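You operate a simulated robot arm through the tools that you are given. There is no shell and no other tool.

The job below is to be done with a simulated two-armed robot. You get a single attempt, and the scene is never put back.

TASK
Put two of the blue block with holes from the bed of the tipping cradle on the dry again bay of the steel table. Then lift the card holder flap open. Do these in the order given.
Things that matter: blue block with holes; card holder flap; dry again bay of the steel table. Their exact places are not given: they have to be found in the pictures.

Only the result counts: the job must be done as asked and must still hold three seconds after the hand-in. Knocking over, shifting, dropping, spilling or breaking anything else fails it.

THE ROBOT
Two 7-joint arms with two-finger parallel grippers on one trunk, on a base that drives. Base frame: it is fixed to the floor where the robot stands at the start and does not move with it; the origin is under the middle of the robot, x ahead of it, y to its left, z up. Units: mm, degrees, N and s.
The left shoulder is at the start at [124, 171, 1162], the right one opposite. With the tool pointing down near the work surface each hand reaches from about 440 to 920 mm from the robot's upright axis, wherever it stands, measured 20 degrees to its own side. Places, roughly: blue block with holes [3250, -2000, 1000]; card holder flap [6200, 11200, 800]; dry again bay of the steel table [3000, -2500, 800]. Payload 4.4 kg a hand.
The TCP of each hand is the grasp point between the finger pads, 23 mm short of the fingertips. In the tool frame z runs along the fingers and y along their closing line. The gripper opens to 94 mm. The fingers are 38 mm wide and 10 mm thick; the gripper's body (54 by 96 mm) begins 39 mm behind the TCP.
Orientation is told as [roll, pitch, yaw] about the base's x, y, z axes, in that order, counted from this pose: with the fingers straight down and closing along the base's y, the tool's x points along the base's -x, its y along +y and its z along -z.

THE INTERFACE
- The arms move only by the tool arm_command. It takes "left_commands", "right_commands" or both (then of equal length, played together; a hand with none holds still); each is a list of rows, each an object of numbers (a shift or turn left out is 0, a gripper value left out holds the last): "fingers": the finger opening in mm, from 0 to 94; "dx", "dy", "dz": the shift along the tool's x, y, z in mm; "rx", "ry", "rz": the turn, a rotation vector about the tool's x, y, z in degrees. In form: [{"fingers": .., "dx": .., "dy": .., "dz": .., "rx": .., "ry": .., "rz": ..}, ...]. A call has 1 to 20 rows; each row is the pose to reach, as a shift and turn from the pose commanded when the call began, along the tool's axes at that moment. A row lasts 0.2 s, in which the tool goes at most 50 mm and 8.6 degrees; a call with a longer step from one row to the next is refused whole, and so is a gripper value outside its range. A pose out of reach is approached as far as the arm can. The call stops where the force on the tool passes 40 N (or 10 N more than at its start, if that is more) or the arm is blocked; 0.2 s more then pass. Each finger travels about 72 mm/s and halts on what it meets, pressing with about 30 N; the grip force reading is that of the motor and also rises with nothing between the fingers. The clock runs only during rows and for 0.2 s after the last one: add rows that repeat a pose to give the fingers time. It gives the time, the measured TCP pose, the force on the tool (base axes), the opening and the grip force at its end, in the units of the frame above (readings bear some noise), with the torque about the TCP (base axes, N m) and any sound that the robot's microphone picked up.
- Cameras (640 x 400 px; columns grow to the right, rows downward): "scene" is now at [243, 0.4, 1297.1]; the picture's right is [-0.08, -1.00, 0.00], its down [-0.57, 0.05, -0.82] and it looks along [0.82, -0.07, -0.58] (base axes); focal length 253 px, centre (320, 200). "left" rides on the left gripper at [86, -16, -74] in its tool frame; the picture's right is [0.18, 0.98, 0.00], its down [-0.58, 0.11, -0.81] and it looks along [-0.79, 0.15, 0.59] (tool axes); focal length 243 px, centre (320, 200). "right" rides on the right gripper at [86, 16, -75] in its tool frame; the picture's right is [-0.18, 0.98, 0.00], its down [-0.58, -0.11, -0.81] and it looks along [-0.79, -0.15, 0.59] (tool axes); focal length 243 px, centre (320, 200).
- grab_frame(camera): a new picture of that camera. No time passes.
- raise_lower(by): slides the trunk up (or, below 0, down) by that many mm; the arms and the scene camera ride with it, the base frame stays. It gives what a move gives, with no picture.
- base_move(legs): drives the robot by 1 to 6 legs, each [ahead, left, turn to the left] in mm, mm and degrees, along the robot's own axes; the way and the turn of a leg run together, so that a leg with both is an arc; at most 1500 mm and 180 degrees a leg. The arms and the cameras ride along, it lands a little off, and it stops where it bumps. It gives what a move gives.
- turn_head(pan, tilt): turns the head with the scene camera to pan (to the left, within 80 degrees either way) and tilt (down, from -29 to 69), counted from straight ahead of the robot. It gives what a move gives.
- probe_pixels(camera, pixels): there is no depth. For up to 12 entries [column, row, z] of the newest picture of that camera ("zoom" is the newest enlarged one), the place [x, y] in the base frame at which the ray of that pixel passes the height z, good to about 2 mm, but the place of the scene camera against the robot may be out by one fixed shift of up to 12 mm in any direction. No time passes.
- zoom(camera, box): a new picture of the part [left, top, right, bottom] of that camera's present view, enlarged. No time passes.
- hand_in(): hands the job in; it is judged then, once.

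Leave the grippers open and the arms clear of the work at the hand-in unless told otherwise.

The tools are called by a JSON object that holds its "name" and its "arguments". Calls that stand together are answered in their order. arm_command: Moves the arms, as the interface text tells. Its arguments: {"type":"object","properties":{"left_commands":{"type":"array","items":{"type":"object","properties":{"fingers":{"type":"number"},"dx":{"type":"number"},"dy":{"type":"number"},"dz":{"type":"number"},"rx":{"type":"number"},"ry":{"type":"number"},"rz":{"type":"number"}}}},"right_commands":{"type":"array","items":{"type":"object","properties":{"fingers":{"type":"number"},"dx":{"type":"number"},"dy":{"type":"number"},"dz":{"type":"number"},"rx":{"type":"number"},"ry":{"type":"number"},"rz":{"type":"number"}}}}},"required":[]} The other tools are called the same way: raise_lower (by) slides the trunk up or down; base_move (legs) drives the base; turn_head (pan, tilt) turns the head that bears the scene camera; grab_frame (camera) takes a picture; probe_pixels (camera, pixels) gives the place at which the rays of pixels pass given heights; zoom (camera, box) takes an enlarged picture of a part of a camera's view; hand_in () hands the job in.

At the start:

```text
clock: 0.0
left_tool_pos: [545.3, 175.8, 1169.2]
left_ee_rot: [0.0, 0.0, 0.0]
left_contact_force: [-0.1, 0.5, -0.2]
left_moment: [-0.01, 0.01, 0.01]
left_gripper_width: 94.1
left_finger_force: 0.0
right_tool_pos: [434.2, -151.6, 1148.8]
right_ee_rot: [0.0, 0.0, -0.1]
right_contact_force: [0.1, 0.3, 0.7]
right_moment: [0.02, -0.01, 0.02]
right_gripper_width: 94.3
right_finger_force: 0.1
trunk travel left (down, up): [-175.0, 213.0]
robot x, y, heading: [-3.8, -0.4, 0.0]
head pan, tilt: [-4.7, 35.1]
```

scene: 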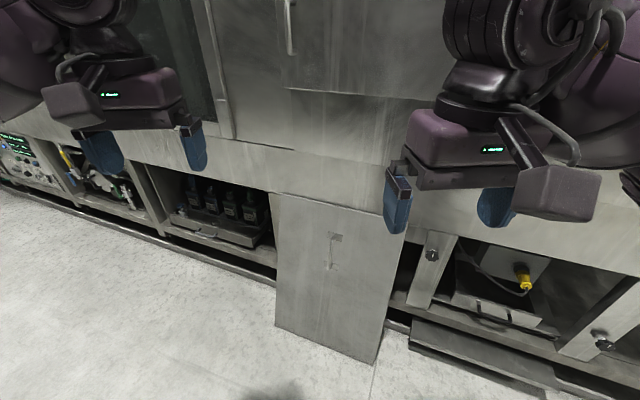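
right: 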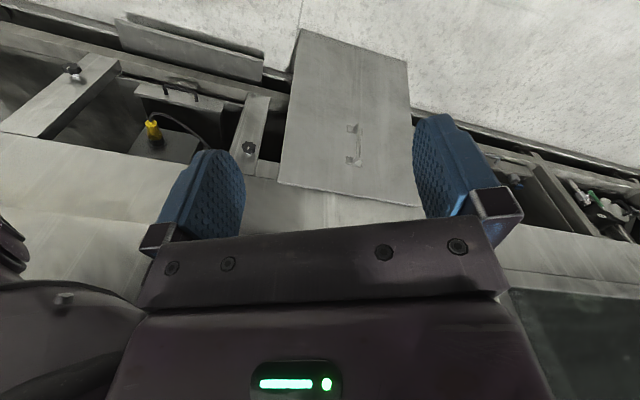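
left: 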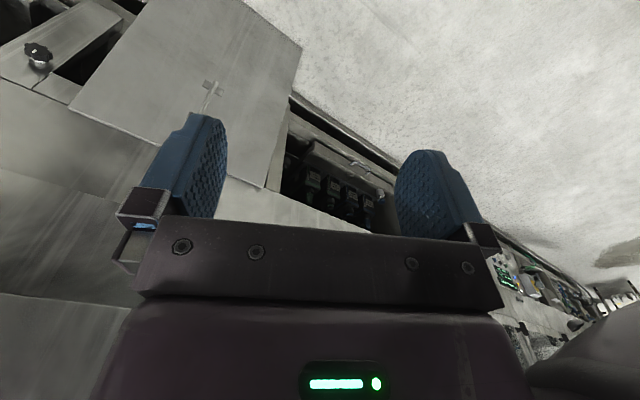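

I see a steel cabinet wall in front and the floor. First I turn the head to look to the right, toward the blue block area (about [3250, -2000]).

{"name": "turn_head", "arguments": {"pan": -32, "tilt": 10}}

{"name": "grab_frame", "arguments": {"camera": "scene"}}

```text
clock: 0.9
left_tool_pos: [543.7, 176.1, 1169.3]
left_ee_rot: [-0.1, 0.1, -0.1]
left_contact_force: [-0.1, -0.4, -0.3]
left_moment: [-0.01, 0.02, 0.01]
left_gripper_width: 94.0
left_finger_force: 0.0
right_tool_pos: [433.0, -150.9, 1149.6]
right_ee_rot: [-0.1, -0.1, 0.0]
right_contact_force: [-0.1, 0.2, -0.1]
right_moment: [0.01, 0.03, -0.01]
right_gripper_width: 93.9
right_finger_force: 0.1
trunk travel left (down, up): [-175.0, 213.0]
robot x, y, heading: [-0.4, 2.9, 0.2]
head pan, tilt: [-32.0, 10.0]
```

```text
taken
```

scene: 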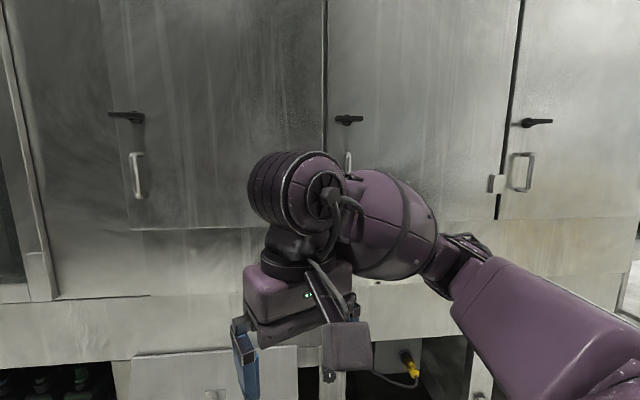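

A row of steel cabinets stands ahead to the right. I look further right and then left and around.

{"name": "turn_head", "arguments": {"pan": -78, "tilt": 15}}

{"name": "grab_frame", "arguments": {"camera": "scene"}}

{"name": "turn_head", "arguments": {"pan": 25, "tilt": 10}}

{"name": "grab_frame", "arguments": {"camera": "scene"}}

{"name": "turn_head", "arguments": {"pan": 78, "tilt": 15}}

{"name": "grab_frame", "arguments": {"camera": "scene"}}

```text
clock: 2.1
left_tool_pos: [544.2, 176.7, 1169.7]
left_ee_rot: [0.0, 0.1, 0.0]
left_contact_force: [-0.1, 0.6, -1.2]
left_moment: [0.01, 0.01, 0.0]
left_gripper_width: 94.1
left_finger_force: 0.1
right_tool_pos: [434.0, -150.6, 1148.3]
right_ee_rot: [0.0, 0.0, 0.0]
right_contact_force: [0.4, 0.2, 0.5]
right_moment: [0.04, -0.01, 0.0]
right_gripper_width: 94.3
right_finger_force: 0.1
trunk travel left (down, up): [-175.0, 213.0]
robot x, y, heading: [-0.6, 2.3, -0.0]
head pan, tilt: [-78.0, 15.0]
```

```text
taken
```

scene: 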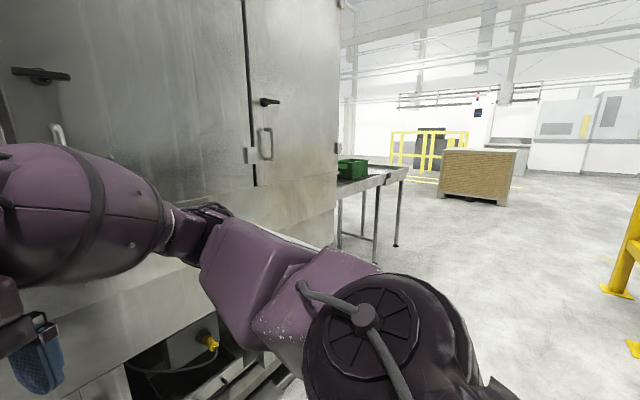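

```text
clock: 3.9
left_tool_pos: [544.7, 175.2, 1169.8]
left_ee_rot: [0.0, 0.0, 0.0]
left_contact_force: [0.4, -0.2, 0.2]
left_moment: [-0.01, 0.03, -0.02]
left_gripper_width: 94.2
left_finger_force: 0.1
right_tool_pos: [433.5, -152.1, 1149.6]
right_ee_rot: [0.0, 0.0, 0.0]
right_contact_force: [0.1, 0.1, -0.3]
right_moment: [-0.02, 0.01, -0.02]
right_gripper_width: 93.9
right_finger_force: 0.0
trunk travel left (down, up): [-175.0, 213.0]
robot x, y, heading: [2.6, 0.6, -0.1]
head pan, tilt: [25.0, 10.0]
```

```text
taken
```

scene: 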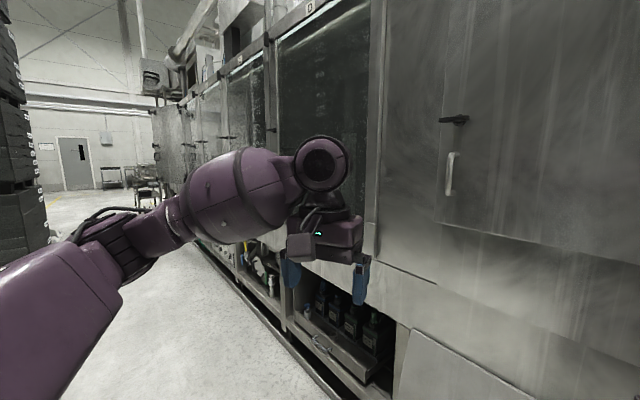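

```text
clock: 5.1
left_tool_pos: [544.4, 174.7, 1168.2]
left_ee_rot: [0.0, 0.0, -0.1]
left_contact_force: [-0.8, 0.2, -0.1]
left_moment: [-0.02, -0.02, 0.02]
left_gripper_width: 94.1
left_finger_force: 0.1
right_tool_pos: [433.2, -150.9, 1148.9]
right_ee_rot: [0.0, 0.0, -0.1]
right_contact_force: [1.0, 0.1, -0.5]
right_moment: [0.03, 0.03, 0.0]
right_gripper_width: 94.2
right_finger_force: 0.0
trunk travel left (down, up): [-175.0, 213.0]
robot x, y, heading: [-1.8, 0.8, -0.2]
head pan, tilt: [78.0, 15.0]
```

```text
taken
```

scene: 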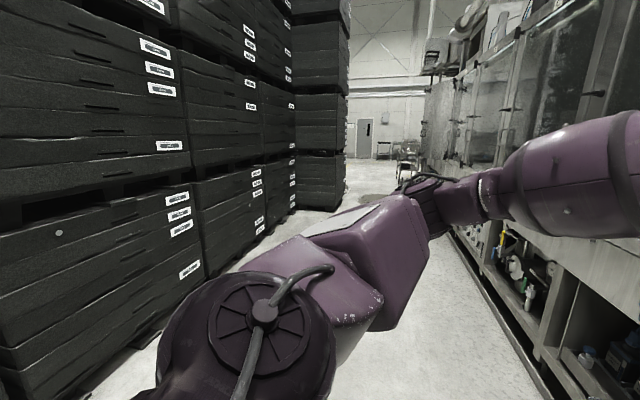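

The robot stands in an aisle between crate stacks and a long machine line; a table with a green box shows past the machine's right end. I look that way again and probe some points on the floor.

{"name": "turn_head", "arguments": {"pan": -78, "tilt": 25}}

{"name": "grab_frame", "arguments": {"camera": "scene"}}

{"name": "zoom", "arguments": {"camera": "scene", "box": [280, 0, 640, 220]}}

```text
clock: 7.5
left_tool_pos: [545.3, 176.0, 1168.9]
left_ee_rot: [-0.1, -0.1, 0.0]
left_contact_force: [-0.1, -0.1, -1.4]
left_moment: [-0.01, 0.0, 0.04]
left_gripper_width: 93.9
left_finger_force: 0.1
right_tool_pos: [432.4, -151.3, 1149.0]
right_ee_rot: [-0.2, 0.1, 0.0]
right_contact_force: [1.5, -0.3, -0.5]
right_moment: [-0.01, -0.02, 0.03]
right_gripper_width: 93.9
right_finger_force: 0.1
trunk travel left (down, up): [-175.0, 213.0]
robot x, y, heading: [0.5, -0.6, -0.2]
head pan, tilt: [-78.0, 25.0]
```

```text
taken
```

scene: 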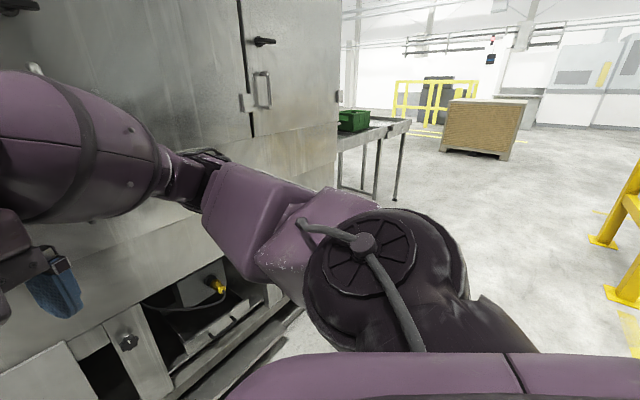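

```text
1.78 times, centred on (460, 110) of scene
```

zoom: 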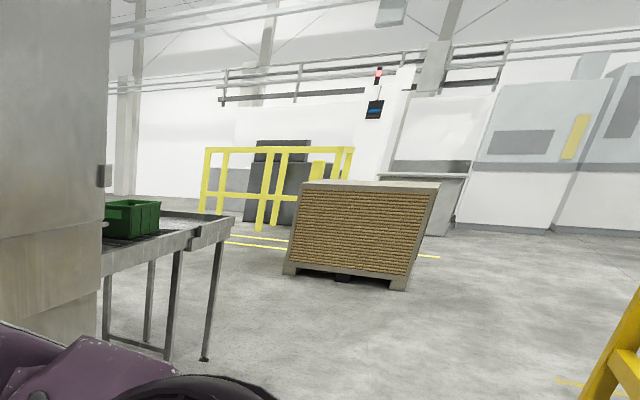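

Now I probe floor points: the table leg foot at zoom (205,358), machine bottom end (285,345 in scene), the pallet's near corner and the yellow stand.

{"name": "probe_pixels", "arguments": {"camera": "scene", "pixels": [[395, 200, 0], [410, 121, 800], [410, 121, 900], [363, 132, 850], [445, 150, 0], [500, 158, 0], [595, 243, 0], [610, 300, 0], [300, 315, 0], [338, 188, 300], [215, 365, 0]]}}

```text
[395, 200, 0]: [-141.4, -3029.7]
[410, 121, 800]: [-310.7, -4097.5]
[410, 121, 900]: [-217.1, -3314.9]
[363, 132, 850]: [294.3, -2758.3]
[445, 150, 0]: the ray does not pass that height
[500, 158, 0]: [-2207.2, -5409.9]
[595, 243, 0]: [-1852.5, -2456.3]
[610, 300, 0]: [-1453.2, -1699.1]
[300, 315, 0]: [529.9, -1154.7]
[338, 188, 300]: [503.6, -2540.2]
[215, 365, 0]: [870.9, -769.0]
```

The machine line runs diagonally, roughly along direction (0.4, 0.9). I check the clearance on the left and rear side (crates) before turning.

{"name": "turn_head", "arguments": {"pan": 80, "tilt": 35}}

{"name": "grab_frame", "arguments": {"camera": "scene"}}

{"name": "probe_pixels", "arguments": {"camera": "scene", "pixels": [[330, 110, 0], [470, 150, 0], [520, 250, 0], [100, 300, 0], [200, 200, 0]]}}

```text
clock: 9.9
left_tool_pos: [545.2, 175.7, 1170.1]
left_ee_rot: [0.0, 0.0, 0.1]
left_contact_force: [0.1, -0.1, 0.1]
left_moment: [-0.04, 0.02, 0.05]
left_gripper_width: 94.0
left_finger_force: 0.1
right_tool_pos: [434.1, -151.9, 1149.1]
right_ee_rot: [-0.1, 0.1, 0.0]
right_contact_force: [0.0, 0.0, 0.4]
right_moment: [0.04, -0.02, 0.0]
right_gripper_width: 94.0
right_finger_force: 0.1
trunk travel left (down, up): [-175.0, 213.0]
robot x, y, heading: [0.0, -1.8, 0.0]
head pan, tilt: [80.0, 35.0]
```

```text
taken
```

scene: 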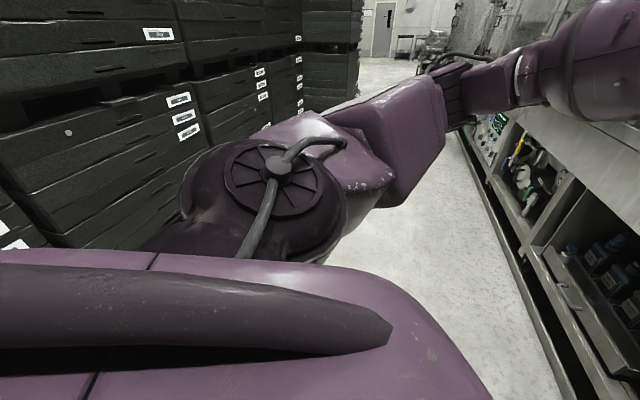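

```text
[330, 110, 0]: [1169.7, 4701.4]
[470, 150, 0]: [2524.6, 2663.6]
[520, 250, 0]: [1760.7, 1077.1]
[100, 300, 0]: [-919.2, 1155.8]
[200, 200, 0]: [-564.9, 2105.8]
```

Aisle is about 2.5 m wide, with the robot near the middle. I turn the robot right by about 115° to face along the aisle toward the machine's end.

{"name": "base_move", "arguments": {"legs": [[0, 0, -115]]}}

{"name": "turn_head", "arguments": {"pan": 20, "tilt": 20}}

{"name": "grab_frame", "arguments": {"camera": "scene"}}

{"name": "turn_head", "arguments": {"pan": -35, "tilt": 20}}

{"name": "grab_frame", "arguments": {"camera": "scene"}}

```text
clock: 15.2
left_tool_pos: [-76.1, -566.9, 1169.5]
left_ee_rot: [0.1, 0.0, -115.5]
left_contact_force: [-0.4, 0.0, -0.5]
left_moment: [0.02, -0.01, 0.01]
left_gripper_width: 93.9
left_finger_force: 0.0
right_tool_pos: [-323.1, -326.8, 1149.6]
right_ee_rot: [0.0, 0.0, -115.4]
right_contact_force: [0.6, -0.4, 0.0]
right_moment: [-0.03, 0.0, 0.0]
right_gripper_width: 94.1
right_finger_force: 0.1
trunk travel left (down, up): [-175.0, 213.0]
robot x, y, heading: [2.4, -0.0, -115.5]
head pan, tilt: [80.0, 35.0]
```

```text
clock: 16.5
left_tool_pos: [-77.4, -568.0, 1170.0]
left_ee_rot: [0.1, 0.0, -115.5]
left_contact_force: [0.0, 0.7, 0.2]
left_moment: [0.0, 0.04, 0.01]
left_gripper_width: 94.2
left_finger_force: 0.0
right_tool_pos: [-323.4, -325.7, 1148.9]
right_ee_rot: [0.0, 0.0, -115.5]
right_contact_force: [0.2, -0.2, 0.2]
right_moment: [0.01, 0.05, 0.04]
right_gripper_width: 94.0
right_finger_force: 0.0
trunk travel left (down, up): [-175.0, 213.0]
robot x, y, heading: [3.2, 0.8, -115.5]
head pan, tilt: [20.0, 20.0]
```

```text
taken
```

scene: 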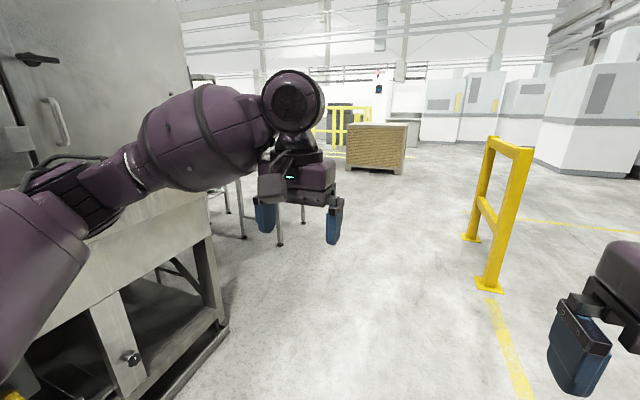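

```text
clock: 17.7
left_tool_pos: [-74.6, -566.7, 1169.6]
left_ee_rot: [0.0, 0.0, -115.5]
left_contact_force: [0.2, 0.1, -0.2]
left_moment: [-0.03, 0.0, 0.0]
left_gripper_width: 93.8
left_finger_force: 0.1
right_tool_pos: [-323.3, -325.7, 1149.4]
right_ee_rot: [0.0, 0.1, -115.6]
right_contact_force: [-0.2, -0.6, 0.1]
right_moment: [0.01, -0.01, 0.02]
right_gripper_width: 94.1
right_finger_force: 0.0
trunk travel left (down, up): [-175.0, 213.0]
robot x, y, heading: [1.6, -1.8, -115.4]
head pan, tilt: [-35.0, 20.0]
```

```text
taken
```

scene: 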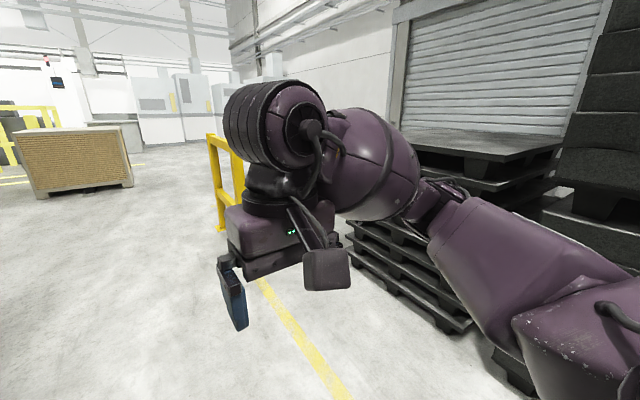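

Open floor lies ahead, with a yellow barrier to the right and the machine end and table to the left. I look straight ahead and probe floor positions.

{"name": "turn_head", "arguments": {"pan": 15, "tilt": 25}}

{"name": "grab_frame", "arguments": {"camera": "scene"}}

{"name": "probe_pixels", "arguments": {"camera": "scene", "pixels": [[255, 215, 0], [300, 225, 0], [200, 320, 0], [360, 140, 0], [410, 145, 0], [450, 215, 0], [470, 265, 0]]}}

```text
clock: 18.9
left_tool_pos: [-75.1, -567.0, 1169.7]
left_ee_rot: [0.1, -0.1, -115.5]
left_contact_force: [-0.2, -1.0, 0.2]
left_moment: [-0.01, -0.01, 0.0]
left_gripper_width: 94.2
left_finger_force: 0.1
right_tool_pos: [-322.0, -326.1, 1148.9]
right_ee_rot: [-0.1, 0.0, -115.5]
right_contact_force: [-0.3, 0.4, -0.6]
right_moment: [0.01, -0.02, -0.03]
right_gripper_width: 93.8
right_finger_force: 0.1
trunk travel left (down, up): [-175.0, 213.0]
robot x, y, heading: [1.2, 1.3, -115.7]
head pan, tilt: [15.0, 25.0]
```

```text
taken
```

scene: 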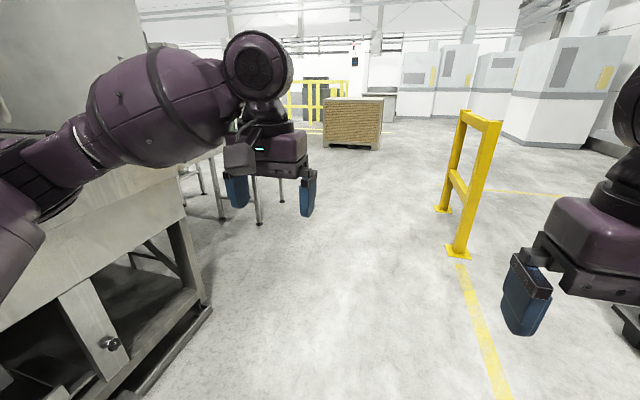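

```text
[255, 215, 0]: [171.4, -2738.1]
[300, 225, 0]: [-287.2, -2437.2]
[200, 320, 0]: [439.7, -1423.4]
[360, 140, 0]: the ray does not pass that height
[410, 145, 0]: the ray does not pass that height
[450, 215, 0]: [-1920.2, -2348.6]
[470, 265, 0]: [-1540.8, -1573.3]
```

Corridor: machine corner is ~985 mm left and the barrier ~714 mm right of my path. I drive forward 1500 while shifting 120 mm left, then look again.

{"name": "base_move", "arguments": {"legs": [[1400, 130, 0]]}}

{"name": "turn_head", "arguments": {"pan": 30, "tilt": 25}}

{"name": "grab_frame", "arguments": {"camera": "scene"}}

{"name": "turn_head", "arguments": {"pan": 75, "tilt": 20}}

{"name": "grab_frame", "arguments": {"camera": "scene"}}

```text
clock: 25.9
left_tool_pos: [-545.3, -1895.0, 1170.1]
left_ee_rot: [-0.1, 0.0, -114.6]
left_contact_force: [-0.2, -0.3, 0.5]
left_moment: [0.0, -0.03, 0.01]
left_gripper_width: 93.9
left_finger_force: 0.1
right_tool_pos: [-797.4, -1659.0, 1149.2]
right_ee_rot: [0.0, 0.0, -114.6]
right_contact_force: [0.1, -0.5, 0.1]
right_moment: [-0.01, 0.0, -0.01]
right_gripper_width: 94.0
right_finger_force: 0.1
trunk travel left (down, up): [-175.0, 213.0]
robot x, y, heading: [-478.6, -1326.0, -114.6]
head pan, tilt: [15.0, 25.0]
```

```text
clock: 26.7
left_tool_pos: [-545.4, -1894.8, 1170.4]
left_ee_rot: [-0.1, -0.1, -114.7]
left_contact_force: [-0.8, 0.0, 0.5]
left_moment: [-0.02, 0.03, 0.0]
left_gripper_width: 94.1
left_finger_force: 0.2
right_tool_pos: [-796.4, -1658.0, 1149.6]
right_ee_rot: [-0.1, 0.1, -114.6]
right_contact_force: [-0.2, 0.3, 0.0]
right_moment: [-0.01, -0.01, -0.02]
right_gripper_width: 93.9
right_finger_force: 0.1
trunk travel left (down, up): [-175.0, 213.0]
robot x, y, heading: [-481.9, -1325.9, -114.6]
head pan, tilt: [30.0, 25.0]
```

```text
taken
```

scene: 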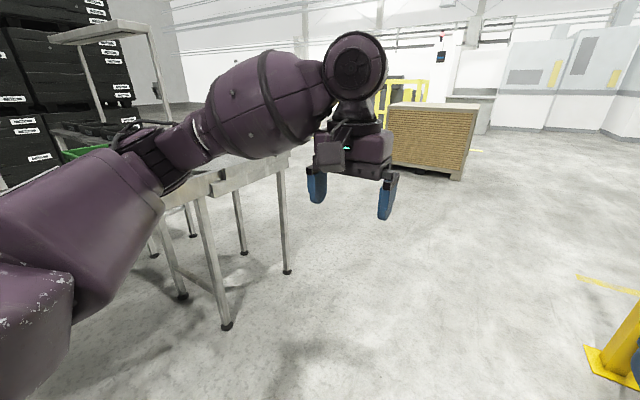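

```text
clock: 27.8
left_tool_pos: [-545.5, -1895.0, 1170.4]
left_ee_rot: [0.0, 0.0, -114.7]
left_contact_force: [0.2, -0.9, -0.5]
left_moment: [-0.02, 0.0, 0.0]
left_gripper_width: 93.8
left_finger_force: 0.1
right_tool_pos: [-796.6, -1658.2, 1148.6]
right_ee_rot: [0.0, 0.0, -114.6]
right_contact_force: [0.2, -0.7, -0.4]
right_moment: [0.01, 0.0, 0.01]
right_gripper_width: 94.1
right_finger_force: 0.0
trunk travel left (down, up): [-175.0, 213.0]
robot x, y, heading: [-474.9, -1327.7, -114.8]
head pan, tilt: [75.0, 20.0]
```

```text
taken
```

scene: 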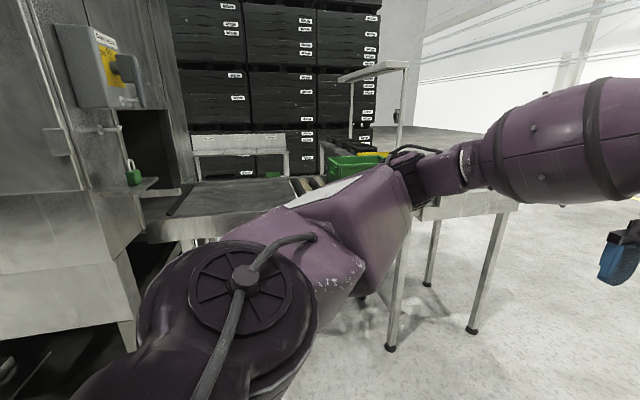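

I see the outfeed table and its legs; I look back at pan 45 to probe leg feet.

{"name": "turn_head", "arguments": {"pan": 40, "tilt": 25}}

{"name": "grab_frame", "arguments": {"camera": "scene"}}

```text
clock: 28.8
left_tool_pos: [-544.8, -1894.9, 1169.2]
left_ee_rot: [-0.1, 0.0, -114.6]
left_contact_force: [0.1, -0.3, 0.4]
left_moment: [0.0, 0.02, -0.01]
left_gripper_width: 93.8
left_finger_force: 0.1
right_tool_pos: [-797.1, -1659.4, 1150.0]
right_ee_rot: [-0.1, 0.0, -114.6]
right_contact_force: [0.5, 0.3, -0.4]
right_moment: [-0.02, -0.02, 0.01]
right_gripper_width: 94.0
right_finger_force: 0.1
trunk travel left (down, up): [-175.0, 213.0]
robot x, y, heading: [-477.6, -1328.0, -114.6]
head pan, tilt: [40.0, 25.0]
```

```text
taken
```

scene: 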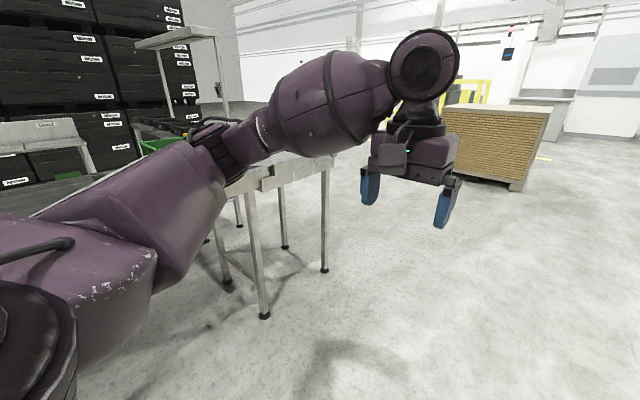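

{"name": "probe_pixels", "arguments": {"camera": "scene", "pixels": [[264, 318, 0], [324, 270, 0], [284, 247, 0], [228, 288, 0], [515, 190, 0], [445, 165, 0], [252, 190, 850], [330, 160, 850]]}}

```text
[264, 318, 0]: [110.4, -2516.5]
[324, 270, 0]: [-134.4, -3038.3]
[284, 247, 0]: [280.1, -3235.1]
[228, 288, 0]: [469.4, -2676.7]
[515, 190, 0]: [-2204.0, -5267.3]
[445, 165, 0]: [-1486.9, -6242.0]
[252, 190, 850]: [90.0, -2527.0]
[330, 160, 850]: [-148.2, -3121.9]
```

Table end legs are at (-134,-3038) and (280,-3235). I drive forward 1500 + 600 beyond the table's end; the floor ahead is clear (the wooden crate is at ~ (-2200,-5270)).

{"name": "base_move", "arguments": {"legs": [[1400, 0, 0], [800, 0, 0]]}}

{"name": "turn_head", "arguments": {"pan": 78, "tilt": 15}}

{"name": "grab_frame", "arguments": {"camera": "scene"}}

{"name": "turn_head", "arguments": {"pan": 30, "tilt": 15}}

{"name": "grab_frame", "arguments": {"camera": "scene"}}

```text
clock: 39.6
left_tool_pos: [-1446.5, -3893.3, 1169.7]
left_ee_rot: [0.1, 0.1, -113.8]
left_contact_force: [-0.9, 0.6, -0.1]
left_moment: [-0.01, -0.02, 0.01]
left_gripper_width: 93.9
left_finger_force: 0.1
right_tool_pos: [-1700.2, -3660.1, 1149.1]
right_ee_rot: [0.0, 0.0, -113.8]
right_contact_force: [0.4, -0.1, 0.3]
right_moment: [-0.02, 0.02, 0.0]
right_gripper_width: 94.1
right_finger_force: 0.0
trunk travel left (down, up): [-175.0, 213.0]
robot x, y, heading: [-1384.0, -3320.7, -113.7]
head pan, tilt: [40.0, 25.0]
```

```text
clock: 40.7
left_tool_pos: [-1445.7, -3892.4, 1170.1]
left_ee_rot: [0.1, 0.1, -113.9]
left_contact_force: [0.8, -0.7, -0.3]
left_moment: [0.0, -0.03, 0.01]
left_gripper_width: 94.1
left_finger_force: 0.2
right_tool_pos: [-1700.0, -3659.5, 1149.1]
right_ee_rot: [0.0, 0.0, -113.8]
right_contact_force: [1.5, -0.1, 0.1]
right_moment: [0.01, -0.02, -0.01]
right_gripper_width: 94.0
right_finger_force: 0.2
trunk travel left (down, up): [-175.0, 213.0]
robot x, y, heading: [-1387.4, -3325.6, -114.1]
head pan, tilt: [78.0, 15.0]
```

```text
taken
```

scene: 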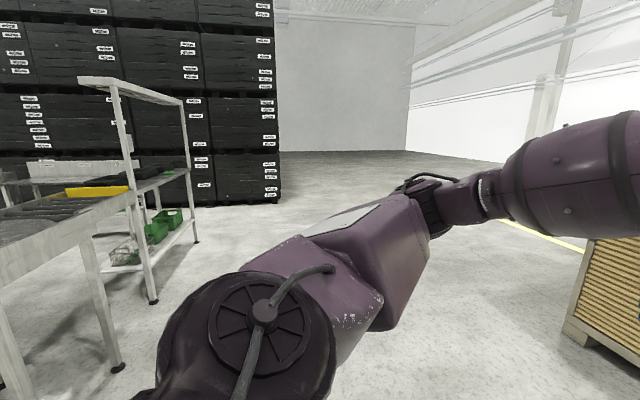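

```text
clock: 41.9
left_tool_pos: [-1446.2, -3893.5, 1169.2]
left_ee_rot: [0.0, 0.0, -113.8]
left_contact_force: [0.1, 0.6, 0.2]
left_moment: [-0.01, 0.02, 0.02]
left_gripper_width: 94.2
left_finger_force: 0.1
right_tool_pos: [-1699.2, -3659.7, 1149.3]
right_ee_rot: [0.0, 0.0, -113.7]
right_contact_force: [-0.6, 0.5, 0.1]
right_moment: [0.0, -0.01, 0.04]
right_gripper_width: 93.9
right_finger_force: 0.0
trunk travel left (down, up): [-175.0, 213.0]
robot x, y, heading: [-1386.0, -3321.7, -113.9]
head pan, tilt: [30.0, 15.0]
```

```text
taken
```

scene: 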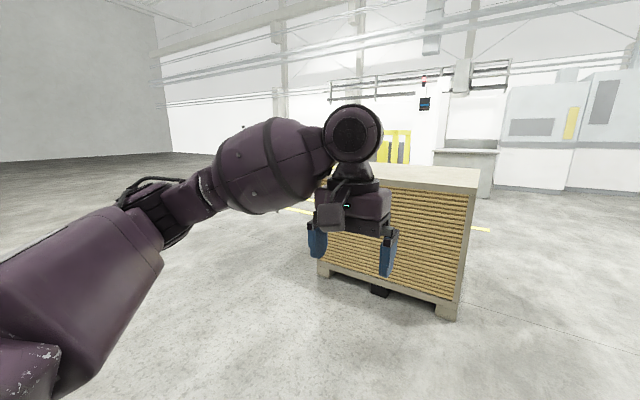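

I'm past the table. I turn left ~90° to face behind the machine line.

{"name": "base_move", "arguments": {"legs": [[0, 0, 95]]}}

{"name": "turn_head", "arguments": {"pan": 30, "tilt": 15}}

{"name": "grab_frame", "arguments": {"camera": "scene"}}

{"name": "turn_head", "arguments": {"pan": -20, "tilt": 15}}

{"name": "grab_frame", "arguments": {"camera": "scene"}}

```text
clock: 46.2
left_tool_pos: [-814.6, -3340.0, 1170.7]
left_ee_rot: [0.1, -0.1, -19.4]
left_contact_force: [0.5, 1.0, -0.8]
left_moment: [0.04, 0.01, 0.01]
left_gripper_width: 93.9
left_finger_force: 0.0
right_tool_pos: [-1029.0, -3611.3, 1149.1]
right_ee_rot: [-0.1, -0.1, -19.4]
right_contact_force: [1.2, 0.6, -0.3]
right_moment: [-0.04, -0.01, -0.01]
right_gripper_width: 93.9
right_finger_force: 0.0
trunk travel left (down, up): [-175.0, 213.0]
robot x, y, heading: [-1386.6, -3322.9, -19.3]
head pan, tilt: [30.0, 15.0]
```

```text
clock: 46.9
left_tool_pos: [-815.1, -3340.1, 1169.1]
left_ee_rot: [-0.1, 0.0, -19.4]
left_contact_force: [0.1, 0.1, 0.3]
left_moment: [-0.02, 0.0, 0.04]
left_gripper_width: 94.0
left_finger_force: 0.1
right_tool_pos: [-1027.4, -3610.6, 1149.7]
right_ee_rot: [0.0, 0.0, -19.3]
right_contact_force: [-0.2, 0.0, 0.4]
right_moment: [-0.02, 0.0, 0.02]
right_gripper_width: 94.1
right_finger_force: 0.0
trunk travel left (down, up): [-175.0, 213.0]
robot x, y, heading: [-1384.8, -3320.5, -19.4]
head pan, tilt: [30.0, 15.0]
```

```text
taken
```

scene: 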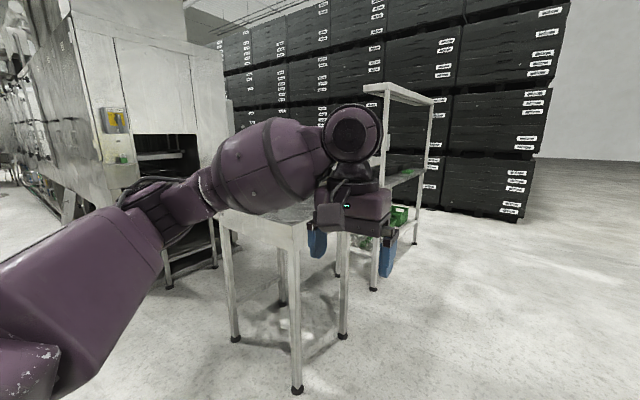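

```text
clock: 48.0
left_tool_pos: [-815.1, -3339.4, 1169.6]
left_ee_rot: [0.0, 0.0, -19.3]
left_contact_force: [-0.3, -0.9, -0.2]
left_moment: [0.04, 0.01, 0.02]
left_gripper_width: 94.0
left_finger_force: 0.1
right_tool_pos: [-1027.4, -3610.0, 1149.3]
right_ee_rot: [0.0, 0.1, -19.3]
right_contact_force: [0.1, -0.1, -0.7]
right_moment: [0.01, 0.0, 0.01]
right_gripper_width: 94.1
right_finger_force: 0.0
trunk travel left (down, up): [-175.0, 213.0]
robot x, y, heading: [-1382.7, -3325.7, -19.7]
head pan, tilt: [-20.0, 15.0]
```

```text
taken
```

scene: 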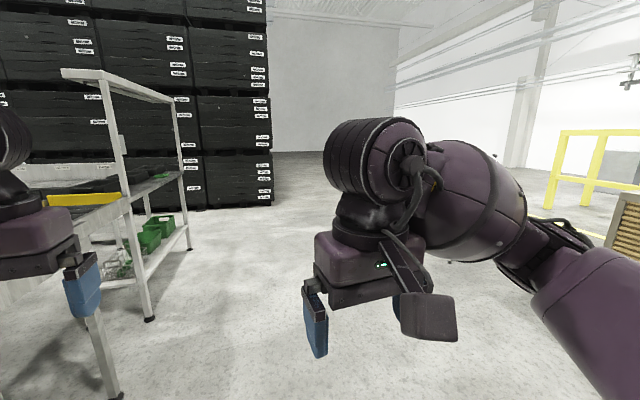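

In the picture, the crate stack's near-right bottom corner is at (272,205), and a shelf rack foot at (150,320) and (190,248). I probe these.

{"name": "probe_pixels", "arguments": {"camera": "scene", "pixels": [[272, 204, 0], [150, 320, 0], [190, 248, 0], [115, 395, 0], [200, 208, 0]]}}

```text
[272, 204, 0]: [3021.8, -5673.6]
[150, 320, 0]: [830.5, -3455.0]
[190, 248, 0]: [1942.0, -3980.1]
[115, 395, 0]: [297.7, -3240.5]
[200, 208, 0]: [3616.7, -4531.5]
```

The gap between rack end (1942,-3980) and the crates (about 3022..3617) is ~1.7 m. I turn to heading about -25.5° and drive 1400 twice along that direction, then look.

{"name": "base_move", "arguments": {"legs": [[0, 0, -6], [1400, 0, 0], [1200, 0, 0]]}}

{"name": "turn_head", "arguments": {"pan": 60, "tilt": 15}}

{"name": "grab_frame", "arguments": {"camera": "scene"}}

{"name": "turn_head", "arguments": {"pan": 10, "tilt": 15}}

{"name": "grab_frame", "arguments": {"camera": "scene"}}

```text
clock: 61.1
left_tool_pos: [1501.7, -4500.3, 1169.6]
left_ee_rot: [0.1, 0.1, -25.2]
left_contact_force: [-0.3, 0.2, -1.0]
left_moment: [-0.01, 0.01, -0.01]
left_gripper_width: 94.3
left_finger_force: 0.0
right_tool_pos: [1263.2, -4747.6, 1150.0]
right_ee_rot: [0.0, 0.0, -25.2]
right_contact_force: [-0.4, -0.2, 0.8]
right_moment: [-0.01, 0.01, -0.03]
right_gripper_width: 93.8
right_finger_force: 0.1
trunk travel left (down, up): [-175.0, 213.0]
robot x, y, heading: [934.8, -4427.1, -25.1]
head pan, tilt: [-20.0, 15.0]
```

```text
clock: 62.6
left_tool_pos: [1501.7, -4498.1, 1169.5]
left_ee_rot: [0.0, 0.1, -25.2]
left_contact_force: [-0.4, -0.1, 0.0]
left_moment: [0.02, -0.01, 0.01]
left_gripper_width: 94.4
left_finger_force: 0.0
right_tool_pos: [1262.0, -4748.2, 1147.9]
right_ee_rot: [0.1, 0.0, -25.1]
right_contact_force: [-1.0, 0.6, 0.9]
right_moment: [-0.03, 0.03, 0.03]
right_gripper_width: 94.1
right_finger_force: 0.1
trunk travel left (down, up): [-175.0, 213.0]
robot x, y, heading: [931.8, -4428.7, -25.3]
head pan, tilt: [60.0, 15.0]
```

```text
taken
```

scene: 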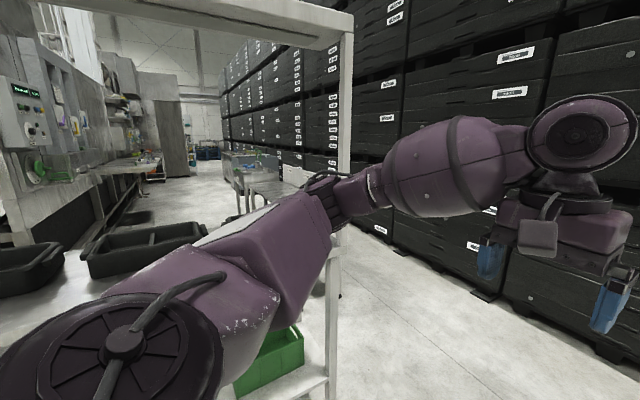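

```text
clock: 63.8
left_tool_pos: [1503.1, -4500.1, 1169.5]
left_ee_rot: [0.1, 0.0, -25.2]
left_contact_force: [-0.2, -0.5, -0.1]
left_moment: [-0.01, -0.01, 0.02]
left_gripper_width: 94.0
left_finger_force: 0.0
right_tool_pos: [1262.6, -4747.9, 1148.8]
right_ee_rot: [0.0, -0.1, -25.3]
right_contact_force: [-0.1, -0.2, 0.3]
right_moment: [-0.02, 0.01, 0.0]
right_gripper_width: 94.2
right_finger_force: 0.2
trunk travel left (down, up): [-175.0, 213.0]
robot x, y, heading: [935.0, -4427.3, -25.1]
head pan, tilt: [10.0, 15.0]
```

```text
taken
```

scene: 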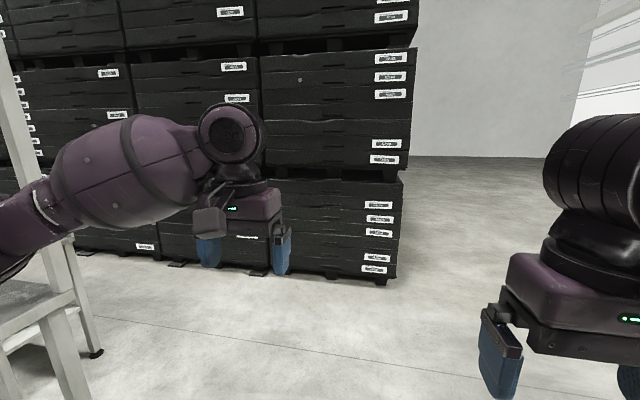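

I see the aisle behind the machine, with tables around (250,185) in the pan-60 view. I probe the rack foot (97,352) and crate corner (390,280) here.

{"name": "probe_pixels", "arguments": {"camera": "scene", "pixels": [[97, 352, 0], [388, 280, 0], [175, 265, 0], [280, 272, 0]]}}

{"name": "turn_head", "arguments": {"pan": 78, "tilt": 20}}

{"name": "grab_frame", "arguments": {"camera": "scene"}}

{"name": "zoom", "arguments": {"camera": "scene", "box": [300, 50, 560, 212]}}

```text
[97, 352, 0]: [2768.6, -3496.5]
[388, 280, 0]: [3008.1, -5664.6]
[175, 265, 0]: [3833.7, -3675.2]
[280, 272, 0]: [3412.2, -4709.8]
```

```text
clock: 65.2
left_tool_pos: [1500.8, -4500.2, 1168.7]
left_ee_rot: [0.0, 0.0, -25.2]
left_contact_force: [-0.5, -0.3, 0.0]
left_moment: [0.0, 0.0, 0.02]
left_gripper_width: 93.8
left_finger_force: 0.1
right_tool_pos: [1262.7, -4747.2, 1148.8]
right_ee_rot: [0.0, -0.1, -25.2]
right_contact_force: [0.7, -0.3, 0.2]
right_moment: [0.01, -0.03, 0.02]
right_gripper_width: 94.1
right_finger_force: 0.2
trunk travel left (down, up): [-175.0, 213.0]
robot x, y, heading: [935.6, -4427.4, -25.3]
head pan, tilt: [78.0, 20.0]
```

```text
taken
```

scene: 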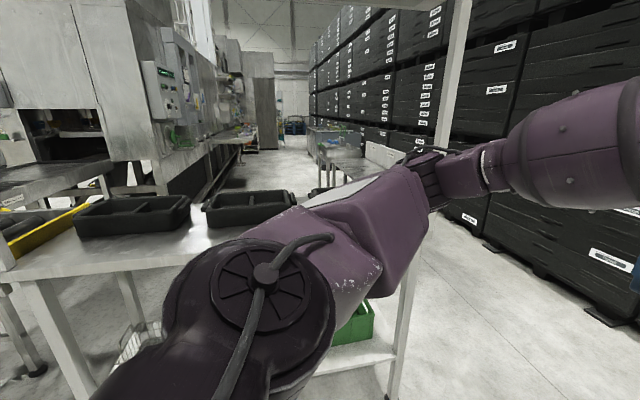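

```text
2.46 times, centred on (430, 131) of scene
```

zoom: 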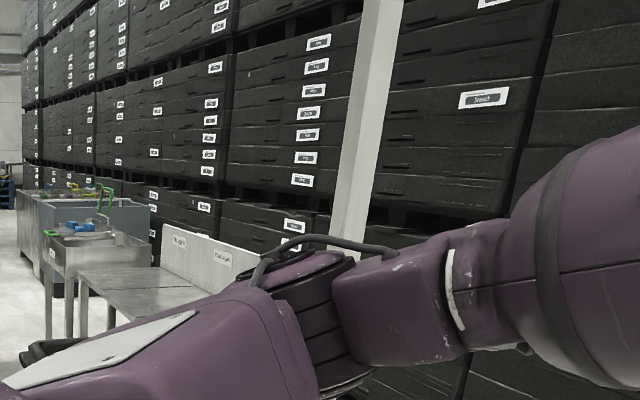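

There's a table with a labelled backboard ("... again") against the crates further up the aisle, plus a bin behind it. I drive forward 1000 to look up the aisle.

{"name": "base_move", "arguments": {"legs": [[1000, 0, 0]]}}

{"name": "turn_head", "arguments": {"pan": 78, "tilt": 25}}

{"name": "grab_frame", "arguments": {"camera": "scene"}}

{"name": "zoom", "arguments": {"camera": "scene", "box": [160, 0, 480, 200]}}

```text
clock: 70.4
left_tool_pos: [2406.3, -4927.8, 1168.6]
left_ee_rot: [0.1, 0.0, -25.3]
left_contact_force: [-0.1, -0.4, -0.3]
left_moment: [-0.02, 0.02, -0.02]
left_gripper_width: 94.2
left_finger_force: 0.0
right_tool_pos: [2165.6, -5175.5, 1148.4]
right_ee_rot: [-0.1, -0.1, -25.3]
right_contact_force: [0.2, 0.4, -0.7]
right_moment: [0.03, -0.03, 0.03]
right_gripper_width: 93.8
right_finger_force: 0.1
trunk travel left (down, up): [-175.0, 213.0]
robot x, y, heading: [1838.5, -4852.3, -25.3]
head pan, tilt: [78.0, 20.0]
```

```text
clock: 71.0
left_tool_pos: [2404.8, -4927.4, 1169.8]
left_ee_rot: [0.0, 0.0, -25.3]
left_contact_force: [-0.2, -0.2, -0.4]
left_moment: [0.04, 0.04, -0.02]
left_gripper_width: 94.0
left_finger_force: 0.0
right_tool_pos: [2166.0, -5174.5, 1148.7]
right_ee_rot: [0.0, -0.1, -25.3]
right_contact_force: [0.1, 0.5, -0.9]
right_moment: [0.01, -0.03, 0.01]
right_gripper_width: 94.1
right_finger_force: 0.0
trunk travel left (down, up): [-175.0, 213.0]
robot x, y, heading: [1837.1, -4853.2, -25.4]
head pan, tilt: [78.0, 25.0]
```

```text
taken
```

scene: 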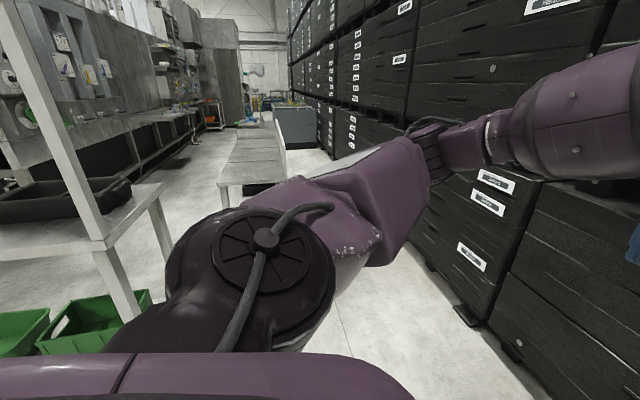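

```text
2.00 times, centred on (320, 100) of scene
```

zoom: 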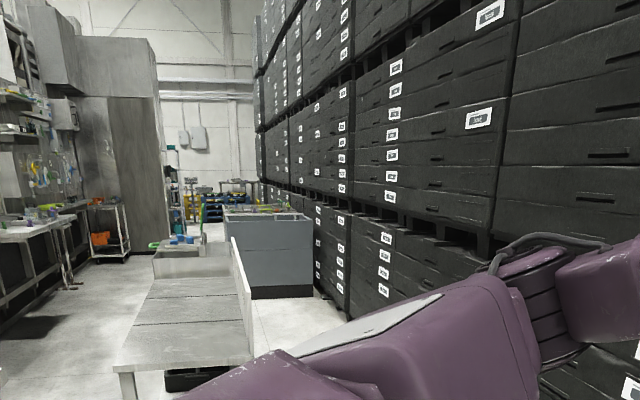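

I see the long steel table with its backboard on the crate side; a free aisle runs to its left. I probe the table's corners in the zoomed view: near-left (115,368), near-right (250,365), and floor points.

{"name": "probe_pixels", "arguments": {"camera": "zoom", "pixels": [[115, 368, 800], [250, 362, 800], [150, 280, 800], [238, 280, 800], [82, 262, 0], [68, 290, 0], [10, 340, 0], [230, 300, 0], [95, 260, 0]]}}

{"name": "probe_pixels", "arguments": {"camera": "scene", "pixels": [[150, 185, 800], [172, 260, 100], [105, 245, 800], [345, 350, 0], [470, 310, 0], [228, 205, 0]]}}

```text
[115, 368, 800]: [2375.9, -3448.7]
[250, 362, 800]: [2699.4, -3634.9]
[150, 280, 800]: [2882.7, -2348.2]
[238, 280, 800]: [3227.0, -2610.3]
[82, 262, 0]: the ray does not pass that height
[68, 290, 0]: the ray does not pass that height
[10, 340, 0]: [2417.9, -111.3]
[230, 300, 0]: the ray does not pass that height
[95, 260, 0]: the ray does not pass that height
```

```text
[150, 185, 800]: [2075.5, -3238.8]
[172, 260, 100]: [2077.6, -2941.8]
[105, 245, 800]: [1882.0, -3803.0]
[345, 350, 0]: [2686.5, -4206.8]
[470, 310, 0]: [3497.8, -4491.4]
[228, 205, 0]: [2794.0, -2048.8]
```

The steel table spans about (2376,-3449) to (3227,-2610). I turn left 90° to face up the aisle and look.

{"name": "base_move", "arguments": {"legs": [[0, 0, 90]]}}

{"name": "turn_head", "arguments": {"pan": 0, "tilt": 30}}

{"name": "grab_frame", "arguments": {"camera": "scene"}}

{"name": "zoom", "arguments": {"camera": "scene", "box": [160, 0, 480, 200]}}

```text
clock: 75.3
left_tool_pos: [1910.0, -4286.3, 1169.6]
left_ee_rot: [0.0, 0.0, 64.9]
left_contact_force: [0.3, 0.0, 0.1]
left_moment: [0.05, -0.02, -0.01]
left_gripper_width: 93.9
left_finger_force: 0.1
right_tool_pos: [2159.3, -4524.9, 1148.0]
right_ee_rot: [0.0, -0.1, 64.9]
right_contact_force: [0.7, -0.2, -0.3]
right_moment: [-0.01, -0.01, 0.01]
right_gripper_width: 94.0
right_finger_force: 0.0
trunk travel left (down, up): [-175.0, 213.0]
robot x, y, heading: [1839.4, -4856.1, 64.8]
head pan, tilt: [78.0, 25.0]
```

```text
clock: 76.8
left_tool_pos: [1909.8, -4285.7, 1169.2]
left_ee_rot: [0.0, 0.1, 64.9]
left_contact_force: [-0.8, 0.3, -1.7]
left_moment: [-0.01, 0.0, 0.01]
left_gripper_width: 93.9
left_finger_force: 0.1
right_tool_pos: [2159.2, -4524.2, 1150.0]
right_ee_rot: [-0.1, 0.0, 64.8]
right_contact_force: [0.5, -1.0, 0.2]
right_moment: [0.02, 0.0, -0.01]
right_gripper_width: 93.9
right_finger_force: 0.0
trunk travel left (down, up): [-175.0, 213.0]
robot x, y, heading: [1840.2, -4851.2, 65.3]
head pan, tilt: [0.0, 30.0]
```

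```text
taken
```

scene: 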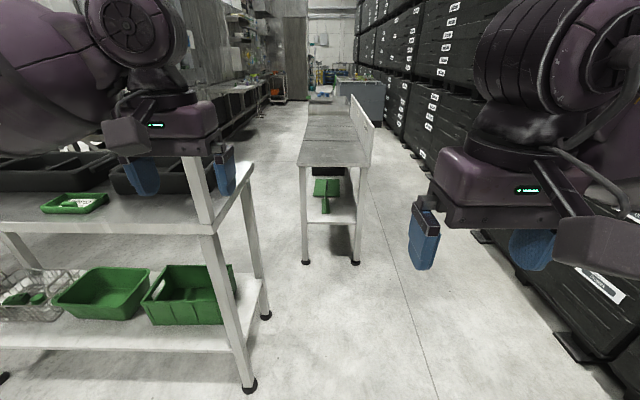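

```text
2.00 times, centred on (320, 100) of scene
```

zoom: 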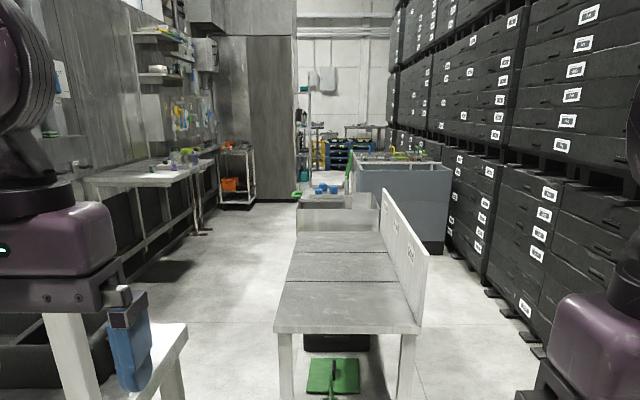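

Clear view now: rack on the left, steel table in the middle with bay sections, and beyond it a box with blue pieces (cradle). I probe feet and table corners.

{"name": "probe_pixels", "arguments": {"camera": "scene", "pixels": [[250, 386, 0], [266, 316, 0], [305, 262, 0], [356, 263, 0], [382, 122, 0], [345, 122, 0], [405, 143, 0], [445, 207, 0], [480, 240, 0], [240, 125, 0], [560, 345, 0]]}}

{"name": "probe_pixels", "arguments": {"camera": "zoom", "pixels": [[275, 328, 800], [418, 330, 800], [297, 232, 800], [381, 232, 800], [418, 330, 820], [297, 232, 820], [320, 190, 1000], [337, 190, 1000], [427, 260, 1000], [385, 190, 1000]]}}

```text
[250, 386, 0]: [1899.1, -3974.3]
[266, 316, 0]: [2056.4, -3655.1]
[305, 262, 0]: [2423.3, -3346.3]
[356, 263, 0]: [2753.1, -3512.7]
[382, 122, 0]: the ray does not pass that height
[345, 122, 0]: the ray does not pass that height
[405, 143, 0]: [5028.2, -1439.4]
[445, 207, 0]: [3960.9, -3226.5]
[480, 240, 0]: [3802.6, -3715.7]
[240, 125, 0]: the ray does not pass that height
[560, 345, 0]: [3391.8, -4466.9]
```

```text
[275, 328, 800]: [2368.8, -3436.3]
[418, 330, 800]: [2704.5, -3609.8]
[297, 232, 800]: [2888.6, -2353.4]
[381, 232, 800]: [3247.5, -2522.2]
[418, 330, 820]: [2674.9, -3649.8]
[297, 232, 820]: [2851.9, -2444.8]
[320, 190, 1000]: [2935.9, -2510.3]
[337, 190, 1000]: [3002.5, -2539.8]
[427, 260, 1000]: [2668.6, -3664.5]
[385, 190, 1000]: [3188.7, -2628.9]
```

The table's near legs are at (2423,-3346)/(2753,-3513); the crate pallets at ~(3392,-4467)…(3803,-3716). The channel between table and crates is ~960 mm wide, and wide space lies beyond the table. I shift right by 710 mm and check alignment.

{"name": "base_move", "arguments": {"legs": [[0, -710, 0]]}}

{"name": "grab_frame", "arguments": {"camera": "scene"}}

{"name": "zoom", "arguments": {"camera": "scene", "box": [120, 0, 440, 200]}}

```text
clock: 83.4
left_tool_pos: [2549.4, -4584.0, 1169.0]
left_ee_rot: [0.0, 0.0, 65.0]
left_contact_force: [0.7, -0.1, 0.4]
left_moment: [-0.02, 0.0, 0.02]
left_gripper_width: 94.2
left_finger_force: 0.0
right_tool_pos: [2800.0, -4823.3, 1149.5]
right_ee_rot: [0.0, 0.0, 65.1]
right_contact_force: [0.6, 0.0, 0.3]
right_moment: [0.0, 0.0, 0.0]
right_gripper_width: 94.1
right_finger_force: 0.0
trunk travel left (down, up): [-175.0, 213.0]
robot x, y, heading: [2477.7, -5152.9, 65.3]
head pan, tilt: [0.0, 30.0]
```

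```text
taken
```

scene: 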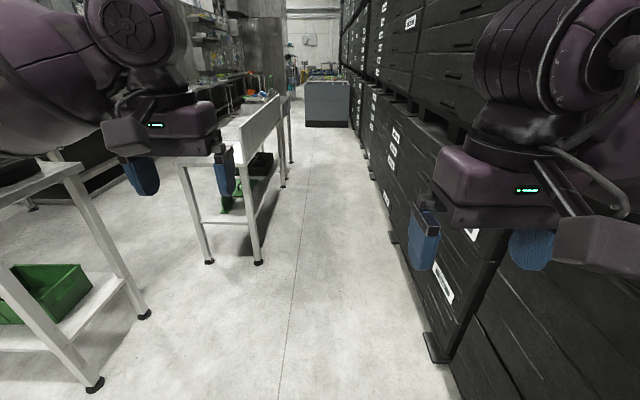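

```text
2.00 times, centred on (280, 100) of scene
```

zoom: 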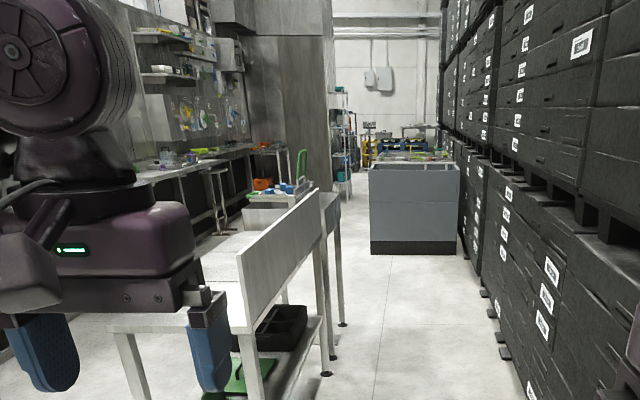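

{"name": "probe_pixels", "arguments": {"camera": "scene", "pixels": [[258, 262, 0], [283, 186, 0], [291, 163, 0], [306, 127, 0], [347, 127, 0], [390, 236, 0], [433, 345, 0], [362, 155, 0], [372, 178, 0]]}}

{"name": "probe_pixels", "arguments": {"camera": "zoom", "pixels": [[237, 255, 1000], [317, 192, 1000], [345, 325, 0], [328, 375, 0], [300, 180, 1050], [275, 190, 1000], [335, 200, 900]]}}

```text
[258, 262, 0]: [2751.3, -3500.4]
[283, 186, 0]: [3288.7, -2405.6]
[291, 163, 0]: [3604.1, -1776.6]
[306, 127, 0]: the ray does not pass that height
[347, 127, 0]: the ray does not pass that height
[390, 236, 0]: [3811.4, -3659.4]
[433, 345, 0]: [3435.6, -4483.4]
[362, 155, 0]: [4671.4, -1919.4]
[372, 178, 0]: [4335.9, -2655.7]
```

```text
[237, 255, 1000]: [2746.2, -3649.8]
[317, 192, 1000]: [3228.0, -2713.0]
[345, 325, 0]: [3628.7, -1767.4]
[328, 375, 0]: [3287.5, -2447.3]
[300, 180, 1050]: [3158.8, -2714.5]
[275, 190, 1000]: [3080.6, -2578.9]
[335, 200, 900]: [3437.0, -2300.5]
```

The channel is perp 4020–5030; I'm at 4461 with heading ~65.2 vs. wanted 64.4. I drive 1300 forward with a slight right correction.

{"name": "base_move", "arguments": {"legs": [[1300, -50, -0.8]]}}

{"name": "grab_frame", "arguments": {"camera": "scene"}}

{"name": "turn_head", "arguments": {"pan": -60, "tilt": 35}}

{"name": "grab_frame", "arguments": {"camera": "scene"}}

```text
clock: 90.0
left_tool_pos: [3138.0, -3413.4, 1170.1]
left_ee_rot: [0.0, 0.0, 65.5]
left_contact_force: [-0.1, 0.1, -0.2]
left_moment: [-0.03, -0.03, -0.01]
left_gripper_width: 94.0
left_finger_force: 0.1
right_tool_pos: [3390.0, -3649.8, 1149.1]
right_ee_rot: [0.0, 0.0, 65.5]
right_contact_force: [0.3, -0.3, 0.0]
right_moment: [0.01, -0.02, -0.04]
right_gripper_width: 94.4
right_finger_force: 0.1
trunk travel left (down, up): [-175.0, 213.0]
robot x, y, heading: [3072.0, -3977.4, 65.6]
head pan, tilt: [0.0, 30.0]
```

```text
taken
```

scene: 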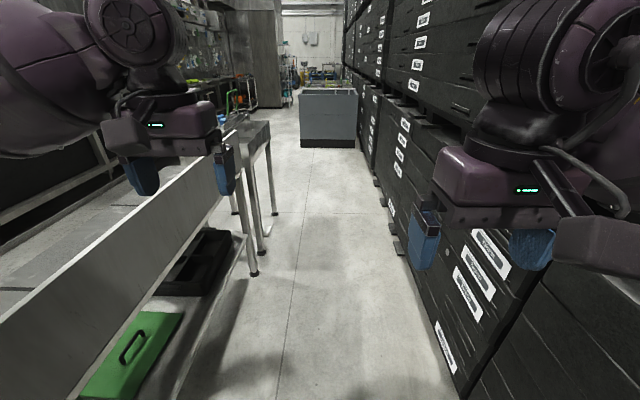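

```text
clock: 91.3
left_tool_pos: [3139.0, -3413.3, 1168.4]
left_ee_rot: [0.0, 0.0, 65.4]
left_contact_force: [0.5, -0.1, -0.7]
left_moment: [0.02, -0.01, -0.01]
left_gripper_width: 94.1
left_finger_force: 0.1
right_tool_pos: [3389.6, -3650.2, 1149.3]
right_ee_rot: [0.0, 0.0, 65.4]
right_contact_force: [0.5, -0.2, -0.6]
right_moment: [-0.02, 0.02, -0.01]
right_gripper_width: 94.1
right_finger_force: 0.0
trunk travel left (down, up): [-175.0, 213.0]
robot x, y, heading: [3074.2, -3983.8, 65.6]
head pan, tilt: [-60.0, 35.0]
```

```text
taken
```

scene: 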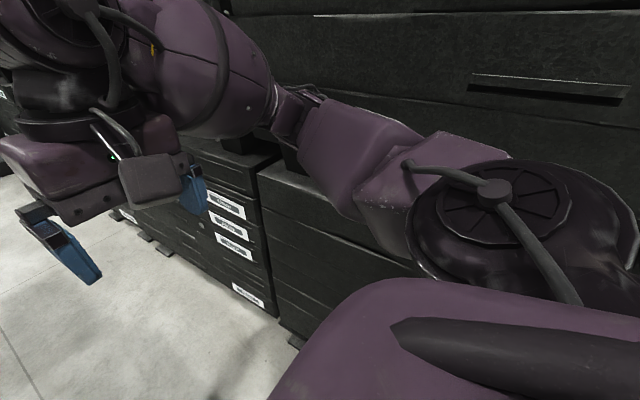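

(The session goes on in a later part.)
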